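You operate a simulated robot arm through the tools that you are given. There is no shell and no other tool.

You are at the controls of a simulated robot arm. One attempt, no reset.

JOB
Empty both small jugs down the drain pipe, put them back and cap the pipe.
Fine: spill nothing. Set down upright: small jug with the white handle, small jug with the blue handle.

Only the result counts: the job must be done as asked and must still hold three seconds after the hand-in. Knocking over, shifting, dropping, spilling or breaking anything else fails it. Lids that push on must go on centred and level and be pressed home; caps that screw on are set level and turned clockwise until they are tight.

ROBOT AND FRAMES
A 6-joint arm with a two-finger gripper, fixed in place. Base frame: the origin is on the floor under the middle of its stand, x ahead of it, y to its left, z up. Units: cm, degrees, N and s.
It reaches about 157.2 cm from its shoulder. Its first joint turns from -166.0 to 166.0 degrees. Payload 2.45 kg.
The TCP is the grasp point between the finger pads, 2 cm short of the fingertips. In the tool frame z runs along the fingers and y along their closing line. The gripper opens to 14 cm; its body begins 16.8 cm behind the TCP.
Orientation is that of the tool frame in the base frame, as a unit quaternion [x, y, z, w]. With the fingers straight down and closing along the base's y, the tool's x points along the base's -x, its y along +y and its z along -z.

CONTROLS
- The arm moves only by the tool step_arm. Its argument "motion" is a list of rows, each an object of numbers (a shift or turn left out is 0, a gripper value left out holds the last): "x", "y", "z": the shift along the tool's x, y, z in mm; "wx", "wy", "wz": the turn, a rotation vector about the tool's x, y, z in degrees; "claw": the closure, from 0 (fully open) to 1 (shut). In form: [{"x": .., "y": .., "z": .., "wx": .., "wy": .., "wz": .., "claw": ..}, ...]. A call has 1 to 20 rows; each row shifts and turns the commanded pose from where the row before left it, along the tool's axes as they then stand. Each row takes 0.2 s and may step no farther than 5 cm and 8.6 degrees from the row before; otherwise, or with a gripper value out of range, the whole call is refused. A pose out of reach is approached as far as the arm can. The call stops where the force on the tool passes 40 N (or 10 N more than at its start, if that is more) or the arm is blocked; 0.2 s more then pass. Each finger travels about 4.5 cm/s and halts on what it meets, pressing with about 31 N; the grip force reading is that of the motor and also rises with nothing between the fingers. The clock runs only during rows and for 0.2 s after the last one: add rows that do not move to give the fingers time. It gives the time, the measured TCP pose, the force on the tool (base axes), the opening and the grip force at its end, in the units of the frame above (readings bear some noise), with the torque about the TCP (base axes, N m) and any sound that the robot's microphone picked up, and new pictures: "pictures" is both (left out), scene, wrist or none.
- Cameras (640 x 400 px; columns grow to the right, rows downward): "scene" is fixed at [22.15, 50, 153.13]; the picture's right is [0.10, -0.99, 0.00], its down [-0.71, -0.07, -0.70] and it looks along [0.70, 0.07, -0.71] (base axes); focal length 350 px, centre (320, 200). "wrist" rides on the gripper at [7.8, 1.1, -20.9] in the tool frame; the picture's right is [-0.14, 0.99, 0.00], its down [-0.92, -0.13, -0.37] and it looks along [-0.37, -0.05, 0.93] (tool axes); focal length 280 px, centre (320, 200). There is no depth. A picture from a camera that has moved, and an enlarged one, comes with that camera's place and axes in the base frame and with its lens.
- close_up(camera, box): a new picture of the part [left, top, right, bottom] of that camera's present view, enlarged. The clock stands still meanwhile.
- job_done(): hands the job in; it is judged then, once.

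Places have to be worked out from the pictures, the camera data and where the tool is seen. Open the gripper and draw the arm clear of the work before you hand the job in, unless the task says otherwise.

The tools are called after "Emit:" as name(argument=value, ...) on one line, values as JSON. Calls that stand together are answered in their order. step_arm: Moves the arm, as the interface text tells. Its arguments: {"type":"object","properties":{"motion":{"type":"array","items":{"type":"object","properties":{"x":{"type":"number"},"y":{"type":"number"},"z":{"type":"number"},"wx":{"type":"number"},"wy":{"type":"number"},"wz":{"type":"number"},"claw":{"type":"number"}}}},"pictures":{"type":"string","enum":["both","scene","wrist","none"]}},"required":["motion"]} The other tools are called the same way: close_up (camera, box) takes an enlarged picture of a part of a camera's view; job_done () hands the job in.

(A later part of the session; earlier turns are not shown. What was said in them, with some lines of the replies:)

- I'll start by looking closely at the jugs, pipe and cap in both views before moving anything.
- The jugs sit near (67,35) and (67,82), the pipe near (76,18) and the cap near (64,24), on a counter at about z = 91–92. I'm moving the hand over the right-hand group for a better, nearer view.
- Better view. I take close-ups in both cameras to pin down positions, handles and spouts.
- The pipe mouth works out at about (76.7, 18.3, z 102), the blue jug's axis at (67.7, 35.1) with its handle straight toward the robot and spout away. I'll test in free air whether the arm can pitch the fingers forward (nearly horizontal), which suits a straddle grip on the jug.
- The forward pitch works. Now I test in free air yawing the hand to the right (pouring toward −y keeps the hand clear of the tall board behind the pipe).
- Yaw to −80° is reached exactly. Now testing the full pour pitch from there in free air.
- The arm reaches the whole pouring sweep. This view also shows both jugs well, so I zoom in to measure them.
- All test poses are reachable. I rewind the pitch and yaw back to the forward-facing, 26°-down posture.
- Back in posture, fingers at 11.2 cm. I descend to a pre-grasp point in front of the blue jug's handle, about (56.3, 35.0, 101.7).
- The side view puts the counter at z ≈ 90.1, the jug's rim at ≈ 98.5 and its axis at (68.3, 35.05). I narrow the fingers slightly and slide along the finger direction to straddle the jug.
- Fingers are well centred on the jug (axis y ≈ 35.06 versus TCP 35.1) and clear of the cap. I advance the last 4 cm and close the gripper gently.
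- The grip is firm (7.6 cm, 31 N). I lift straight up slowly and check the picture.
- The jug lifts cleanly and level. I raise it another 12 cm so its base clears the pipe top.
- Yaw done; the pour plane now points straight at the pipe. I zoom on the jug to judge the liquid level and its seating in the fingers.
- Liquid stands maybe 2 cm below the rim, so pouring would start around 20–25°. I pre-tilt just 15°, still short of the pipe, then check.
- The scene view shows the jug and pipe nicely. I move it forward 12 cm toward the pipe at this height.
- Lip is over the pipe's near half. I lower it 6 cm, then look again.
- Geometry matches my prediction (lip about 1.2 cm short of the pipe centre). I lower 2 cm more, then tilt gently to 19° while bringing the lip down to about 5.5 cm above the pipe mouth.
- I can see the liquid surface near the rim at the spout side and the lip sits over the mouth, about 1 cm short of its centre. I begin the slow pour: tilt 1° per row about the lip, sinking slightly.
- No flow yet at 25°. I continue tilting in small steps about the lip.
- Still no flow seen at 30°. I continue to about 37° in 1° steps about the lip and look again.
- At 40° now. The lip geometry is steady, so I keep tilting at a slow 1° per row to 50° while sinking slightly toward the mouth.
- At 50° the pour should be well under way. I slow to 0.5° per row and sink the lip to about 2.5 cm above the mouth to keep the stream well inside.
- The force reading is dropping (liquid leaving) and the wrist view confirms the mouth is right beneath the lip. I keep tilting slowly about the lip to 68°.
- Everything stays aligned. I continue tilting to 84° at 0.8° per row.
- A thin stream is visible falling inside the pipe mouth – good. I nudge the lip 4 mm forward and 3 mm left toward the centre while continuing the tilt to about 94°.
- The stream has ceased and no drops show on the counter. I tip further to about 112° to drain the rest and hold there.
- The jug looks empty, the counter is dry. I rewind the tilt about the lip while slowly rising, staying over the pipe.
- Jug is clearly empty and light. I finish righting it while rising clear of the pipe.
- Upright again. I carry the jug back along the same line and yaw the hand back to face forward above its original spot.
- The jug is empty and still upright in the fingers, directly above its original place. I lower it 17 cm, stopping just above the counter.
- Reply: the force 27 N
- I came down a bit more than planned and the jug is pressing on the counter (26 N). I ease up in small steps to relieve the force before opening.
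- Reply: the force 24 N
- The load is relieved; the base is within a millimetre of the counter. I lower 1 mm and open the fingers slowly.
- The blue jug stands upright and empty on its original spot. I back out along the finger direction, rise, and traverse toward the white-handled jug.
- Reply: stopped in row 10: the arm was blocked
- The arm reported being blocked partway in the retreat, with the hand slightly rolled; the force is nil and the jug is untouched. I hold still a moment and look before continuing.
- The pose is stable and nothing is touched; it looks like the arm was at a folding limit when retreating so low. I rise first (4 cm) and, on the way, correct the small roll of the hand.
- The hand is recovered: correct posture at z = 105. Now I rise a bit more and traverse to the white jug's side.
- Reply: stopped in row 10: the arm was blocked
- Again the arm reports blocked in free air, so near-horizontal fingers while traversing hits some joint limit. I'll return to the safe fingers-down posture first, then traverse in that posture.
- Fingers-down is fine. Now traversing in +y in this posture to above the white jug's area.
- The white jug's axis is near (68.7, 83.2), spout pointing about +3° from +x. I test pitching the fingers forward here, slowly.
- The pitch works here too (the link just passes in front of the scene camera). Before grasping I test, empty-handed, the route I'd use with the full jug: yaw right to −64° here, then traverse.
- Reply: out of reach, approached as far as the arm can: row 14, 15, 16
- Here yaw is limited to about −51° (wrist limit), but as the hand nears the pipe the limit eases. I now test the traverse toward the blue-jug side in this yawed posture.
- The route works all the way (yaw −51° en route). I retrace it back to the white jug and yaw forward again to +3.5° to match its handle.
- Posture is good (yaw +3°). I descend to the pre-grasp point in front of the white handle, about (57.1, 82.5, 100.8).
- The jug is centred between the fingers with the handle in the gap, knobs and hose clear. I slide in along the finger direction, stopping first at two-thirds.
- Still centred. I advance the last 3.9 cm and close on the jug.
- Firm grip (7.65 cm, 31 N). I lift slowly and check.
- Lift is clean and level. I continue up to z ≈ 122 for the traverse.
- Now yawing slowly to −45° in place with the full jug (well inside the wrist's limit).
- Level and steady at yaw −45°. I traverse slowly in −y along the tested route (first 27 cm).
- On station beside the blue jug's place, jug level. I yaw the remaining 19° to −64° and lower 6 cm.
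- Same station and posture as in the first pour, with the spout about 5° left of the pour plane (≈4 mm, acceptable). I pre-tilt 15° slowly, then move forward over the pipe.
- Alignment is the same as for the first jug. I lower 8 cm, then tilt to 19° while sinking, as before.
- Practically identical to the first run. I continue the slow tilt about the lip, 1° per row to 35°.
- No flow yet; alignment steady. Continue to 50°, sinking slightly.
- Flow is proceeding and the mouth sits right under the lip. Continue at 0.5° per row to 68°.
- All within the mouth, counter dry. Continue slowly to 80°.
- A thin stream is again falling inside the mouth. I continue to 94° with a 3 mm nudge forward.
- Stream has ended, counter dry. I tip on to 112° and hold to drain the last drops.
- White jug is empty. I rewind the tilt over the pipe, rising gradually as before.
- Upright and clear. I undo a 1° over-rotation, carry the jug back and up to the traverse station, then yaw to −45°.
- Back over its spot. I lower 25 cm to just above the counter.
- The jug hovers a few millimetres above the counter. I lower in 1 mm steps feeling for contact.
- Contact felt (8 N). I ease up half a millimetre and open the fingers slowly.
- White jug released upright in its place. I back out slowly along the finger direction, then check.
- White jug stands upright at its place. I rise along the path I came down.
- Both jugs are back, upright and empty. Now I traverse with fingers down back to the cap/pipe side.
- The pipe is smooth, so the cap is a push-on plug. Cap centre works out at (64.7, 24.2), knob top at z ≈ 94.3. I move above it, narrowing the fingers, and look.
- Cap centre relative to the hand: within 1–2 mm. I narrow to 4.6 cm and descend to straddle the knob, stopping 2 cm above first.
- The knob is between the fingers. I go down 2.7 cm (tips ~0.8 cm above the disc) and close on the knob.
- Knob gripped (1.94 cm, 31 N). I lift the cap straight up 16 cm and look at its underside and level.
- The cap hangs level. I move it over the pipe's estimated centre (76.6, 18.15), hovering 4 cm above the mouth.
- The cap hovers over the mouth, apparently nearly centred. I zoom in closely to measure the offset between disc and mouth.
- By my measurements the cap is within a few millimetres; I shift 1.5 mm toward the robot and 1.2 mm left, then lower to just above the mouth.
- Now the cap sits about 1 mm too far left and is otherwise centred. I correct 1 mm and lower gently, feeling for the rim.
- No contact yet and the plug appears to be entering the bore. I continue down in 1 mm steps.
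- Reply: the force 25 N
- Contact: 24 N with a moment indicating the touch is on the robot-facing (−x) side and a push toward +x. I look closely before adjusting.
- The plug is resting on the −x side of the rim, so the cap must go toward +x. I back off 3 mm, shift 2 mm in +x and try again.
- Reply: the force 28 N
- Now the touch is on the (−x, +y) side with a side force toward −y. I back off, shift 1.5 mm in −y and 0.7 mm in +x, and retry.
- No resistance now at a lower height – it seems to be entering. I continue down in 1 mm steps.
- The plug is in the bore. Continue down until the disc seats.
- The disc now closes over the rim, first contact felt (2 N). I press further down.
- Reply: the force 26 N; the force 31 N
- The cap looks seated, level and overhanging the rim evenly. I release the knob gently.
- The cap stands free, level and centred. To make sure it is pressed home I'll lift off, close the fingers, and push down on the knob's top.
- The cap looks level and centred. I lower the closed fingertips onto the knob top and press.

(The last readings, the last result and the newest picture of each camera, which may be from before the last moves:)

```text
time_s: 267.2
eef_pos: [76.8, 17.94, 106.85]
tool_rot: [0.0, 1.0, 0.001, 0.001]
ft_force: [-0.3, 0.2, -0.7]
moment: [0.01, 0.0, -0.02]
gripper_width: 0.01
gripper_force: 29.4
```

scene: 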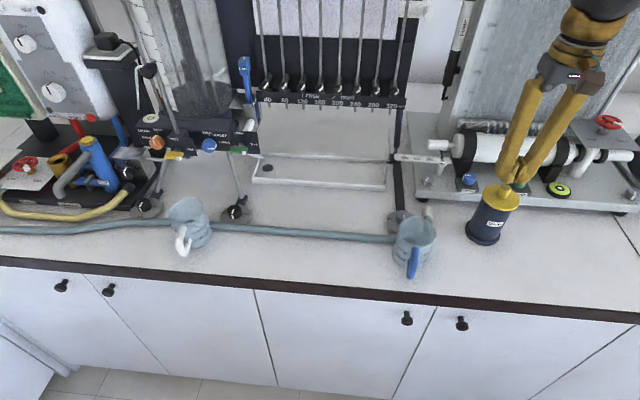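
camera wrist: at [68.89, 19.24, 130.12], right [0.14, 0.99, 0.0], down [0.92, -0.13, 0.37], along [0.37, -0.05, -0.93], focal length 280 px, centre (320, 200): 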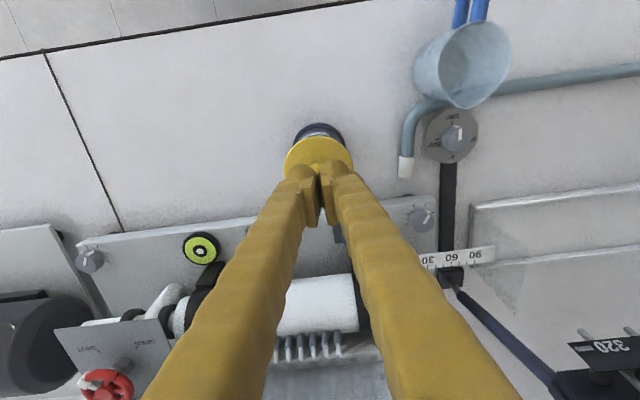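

Emit:
step_arm(motion=[{"z": 1}, {"z": 1}, {"z": 1}, {}], pictures="scene")

Emit:
close_up(camera="scene", box=[465, 160, 535, 225])

```text
time_s: 268.2
eef_pos: [76.71, 18.13, 106.84]
tool_rot: [0.0, 1.0, 0.002, 0.001]
ft_force: [-5.1, -2.2, 29.6]
moment: [-0.32, 0.11, -0.02]
gripper_width: 0.6
gripper_force: 29.1
```

scene: 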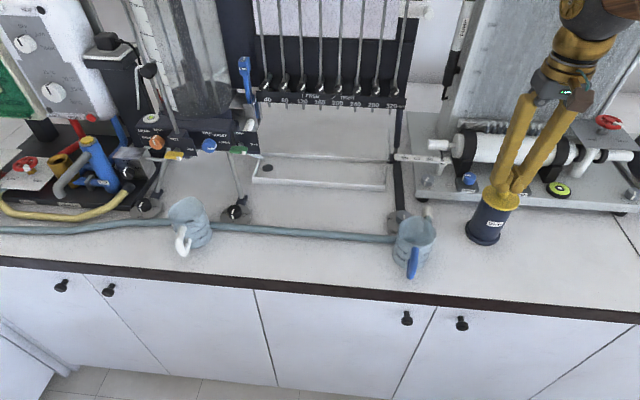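

```text
6.15 times, centred on (500, 192) of scene
camera zoom: at [22.15, 50.0, 153.13], right [0.1, -0.99, 0.0], down [-0.71, -0.07, -0.7], along [0.7, 0.07, -0.71], focal length 2154 px, centre (-788, 246)
```

zoom: 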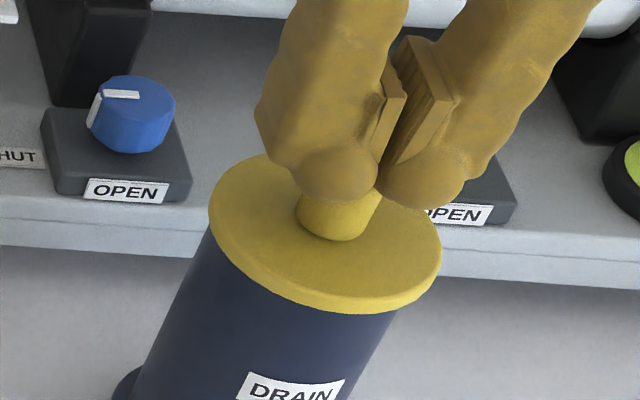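

Emit:
step_arm(motion=[{"z": 0.6}, {}], pictures="none")

```text
time_s: 268.6
eef_pos: [76.87, 18.13, 106.74]
tool_rot: [-0.001, 1.0, 0.001, 0.003]
ft_force: [-0.2, -1.1, 7.8]
moment: [-0.1, -0.03, 0.01]
gripper_width: 0.59
gripper_force: 29.2
stopped in row 2: the force on the tool passed its limit at 43 N (the readings are from after the stop); the commanded pose is now the measured one
```

A full 43 N press was reached – the cap is home. I now lift straight off and inspect.

Emit:
step_arm(motion=[{"z": -3}, {"z": -7}, {"z": -15}, {"z": -20}, {"z": -25}, {"z": -25}, {"z": -25}, {"z": -20}, {"x": 20, "claw": 0.8}, {"x": 30, "claw": 0.6}, {"x": 30}, {"x": 30}, {"x": 30}, {}], pictures="both")

Emit:
close_up(camera="scene", box=[455, 165, 535, 250])

Emit:
close_up(camera="wrist", box=[200, 120, 400, 320])

```text
time_s: 271.6
eef_pos: [62.75, 18.0, 120.83]
tool_rot: [0.0, 1.0, 0.0, 0.003]
ft_force: [0.1, -0.8, 0.1]
moment: [0.01, -0.01, -0.02]
gripper_width: 5.61
gripper_force: 0.1
camera wrist: at [54.81, 19.14, 141.62], right [0.14, 0.99, 0.0], down [0.92, -0.13, 0.37], along [0.37, -0.05, -0.93], focal length 280 px, centre (320, 200)
```

scene: 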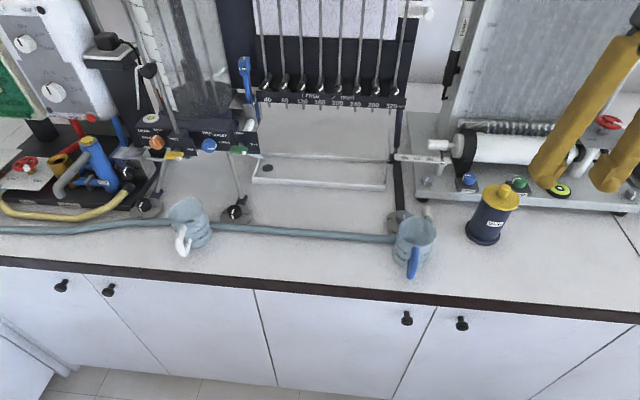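
wrist: 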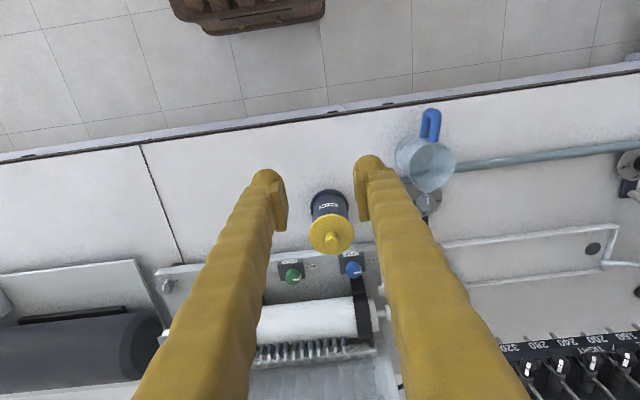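

```text
4.71 times, centred on (495, 208) of scene
camera zoom: at [22.15, 50.0, 153.13], right [0.1, -0.99, 0.0], down [-0.71, -0.07, -0.7], along [0.7, 0.07, -0.71], focal length 1647 px, centre (-504, 165)
```

zoom: 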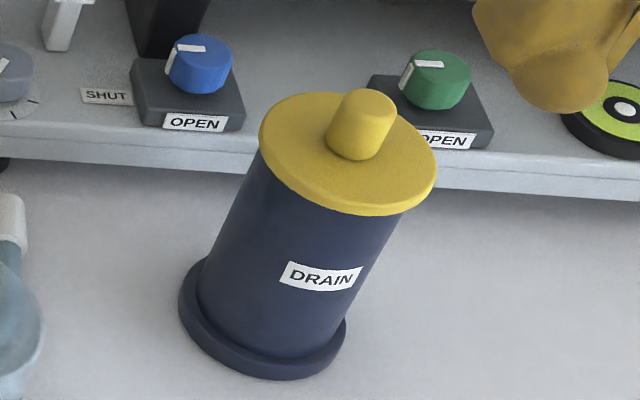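

```text
2.00 times, centred on (300, 220) of wrist
camera zoom: at [54.81, 19.14, 141.62], right [0.14, 0.99, 0.0], down [0.92, -0.13, 0.37], along [0.37, -0.05, -0.93], focal length 561 px, centre (360, 160)
```

zoom: 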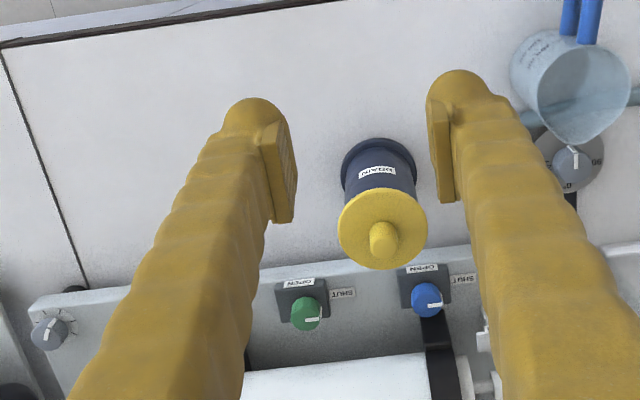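

The cap is seated flush, centred within about a millimetre and level. I now recheck both jugs with the same views I took at the start.

Emit:
close_up(camera="scene", box=[145, 190, 235, 270])

Emit:
close_up(camera="scene", box=[380, 180, 530, 300])

```text
5.00 times, centred on (190, 230) of scene
camera zoom: at [22.15, 50.0, 153.13], right [0.1, -0.99, 0.0], down [-0.71, -0.07, -0.7], along [0.7, 0.07, -0.71], focal length 1750 px, centre (970, 50)
```

zoom: 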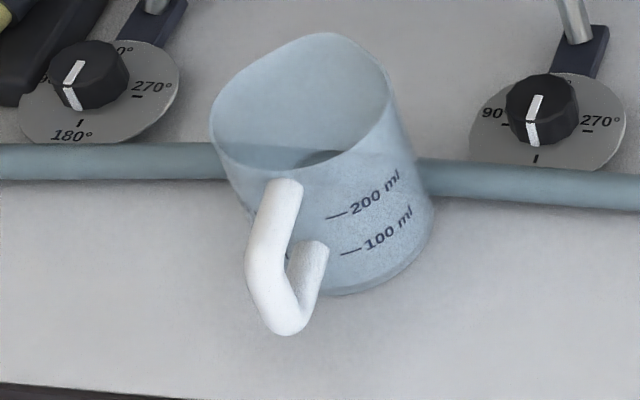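

```text
3.33 times, centred on (455, 240) of scene
camera zoom: at [22.15, 50.0, 153.13], right [0.1, -0.99, 0.0], down [-0.71, -0.07, -0.7], along [0.7, 0.07, -0.71], focal length 1167 px, centre (-130, 67)
```

zoom: 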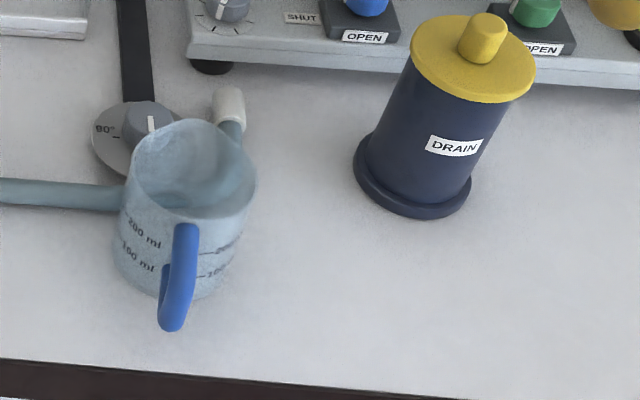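

Both jugs stand upright and empty, within a centimetre of their starting spots; counter dry, hose and knobs undisturbed. I open the gripper fully and draw the arm back to its starting pose.

Emit:
step_arm(motion=[{"z": -15}, {"z": -20}, {"x": 15, "y": 10, "z": -10}, {"x": 20, "y": 20, "z": -10}, {"x": 22, "y": 22, "z": -10}, {"x": 22, "y": 22, "z": -10, "claw": 0.4}, {"x": 22, "y": 22, "z": -10, "claw": 0.2}, {"x": 22, "y": 22, "z": -10, "claw": 0.0}, {"x": 22, "y": 22, "z": -10}, {"x": 22, "y": 22, "z": -10}, {"x": 22, "y": 22}, {"x": 20, "y": 20}, {"x": 15, "y": 15}, {}, {}, {}], pictures="both")

```text
time_s: 275.0
eef_pos: [40.24, 39.98, 132.22]
tool_rot: [-0.001, 1.0, 0.0, 0.002]
ft_force: [1.1, -0.3, 0.6]
moment: [0.03, 0.02, 0.02]
gripper_width: 14.01
gripper_force: 0.1
camera wrist: at [32.34, 41.15, 152.92], right [0.14, 0.99, 0.0], down [0.92, -0.13, 0.37], along [0.37, -0.05, -0.93], focal length 280 px, centre (320, 200)
```

scene: 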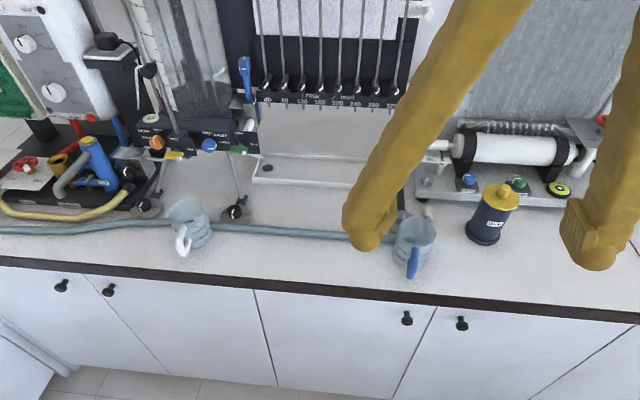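
wrist: 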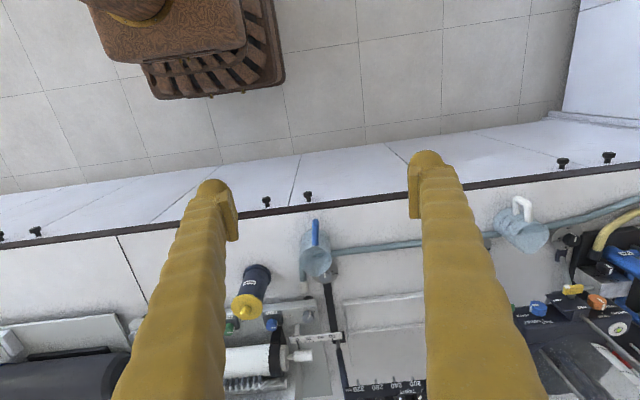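

The arm is back at its starting pose with the gripper open. One last close look at the jugs' insides and the cap before handing in.

Emit:
close_up(camera="wrist", box=[220, 200, 360, 330])

Emit:
close_up(camera="wrist", box=[470, 170, 620, 270])

```text
3.08 times, centred on (290, 265) of wrist
camera zoom: at [32.34, 41.15, 152.92], right [0.14, 0.99, 0.0], down [0.92, -0.13, 0.37], along [0.37, -0.05, -0.93], focal length 863 px, centre (412, 0)
```

zoom: 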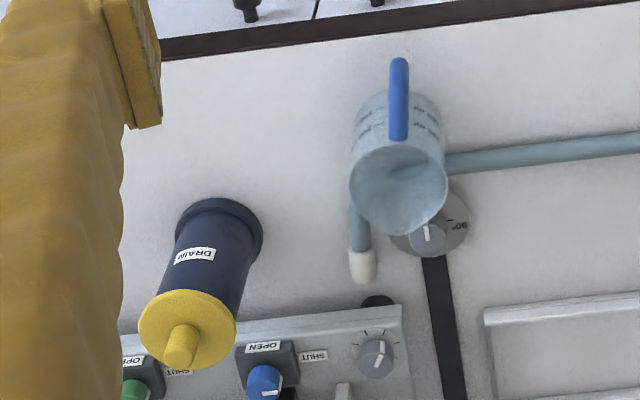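

```text
4.00 times, centred on (545, 220) of wrist
camera zoom: at [32.34, 41.15, 152.92], right [0.14, 0.99, 0.0], down [0.92, -0.13, 0.37], along [0.37, -0.05, -0.93], focal length 1122 px, centre (-580, 120)
```

zoom: 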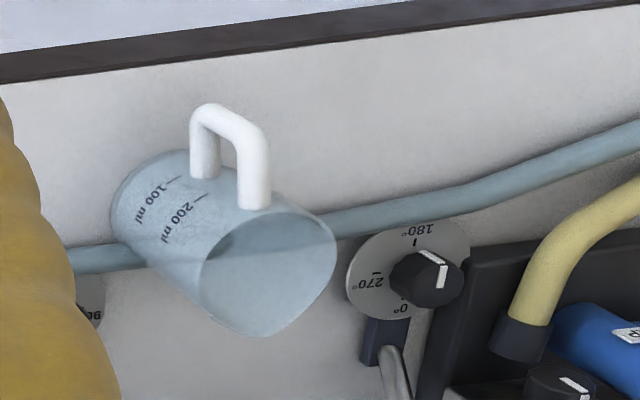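

Both jugs are empty and upright back on their spots, the pipe is capped flush and level, nothing is spilled, and the arm is clear with the gripper open. Handing in.

Emit:
job_done()

```text
The job is handed in.
```

I emptied both jugs down the drain pipe, put them back upright and capped the pipe. The job is handed in, but no verdict came back.

- **Jugs:** I saw each one pour into the pipe, then tipped it to about 112° and held it there to drain. Both look empty in the final pictures. Each stands about 0.8–0.9 cm from its starting point, because they slid a little in the fingers while pouring. The white-handled jug may now be touching the hose behind it; the hose itself hasn't moved.
- **Cap:** It is a push-on plug. After two small corrections it went into the pipe, and I pressed it home with 43 N. It sits flush and level, within about 1 mm of centre.
- **Spills:** I saw no liquid on the counter in any picture, and nothing else was moved or knocked over.
- **Arm:** It reported being blocked twice while moving empty near the jugs. It touched nothing either time, and I took slower routes after that. It is back at its starting pose with the gripper open.
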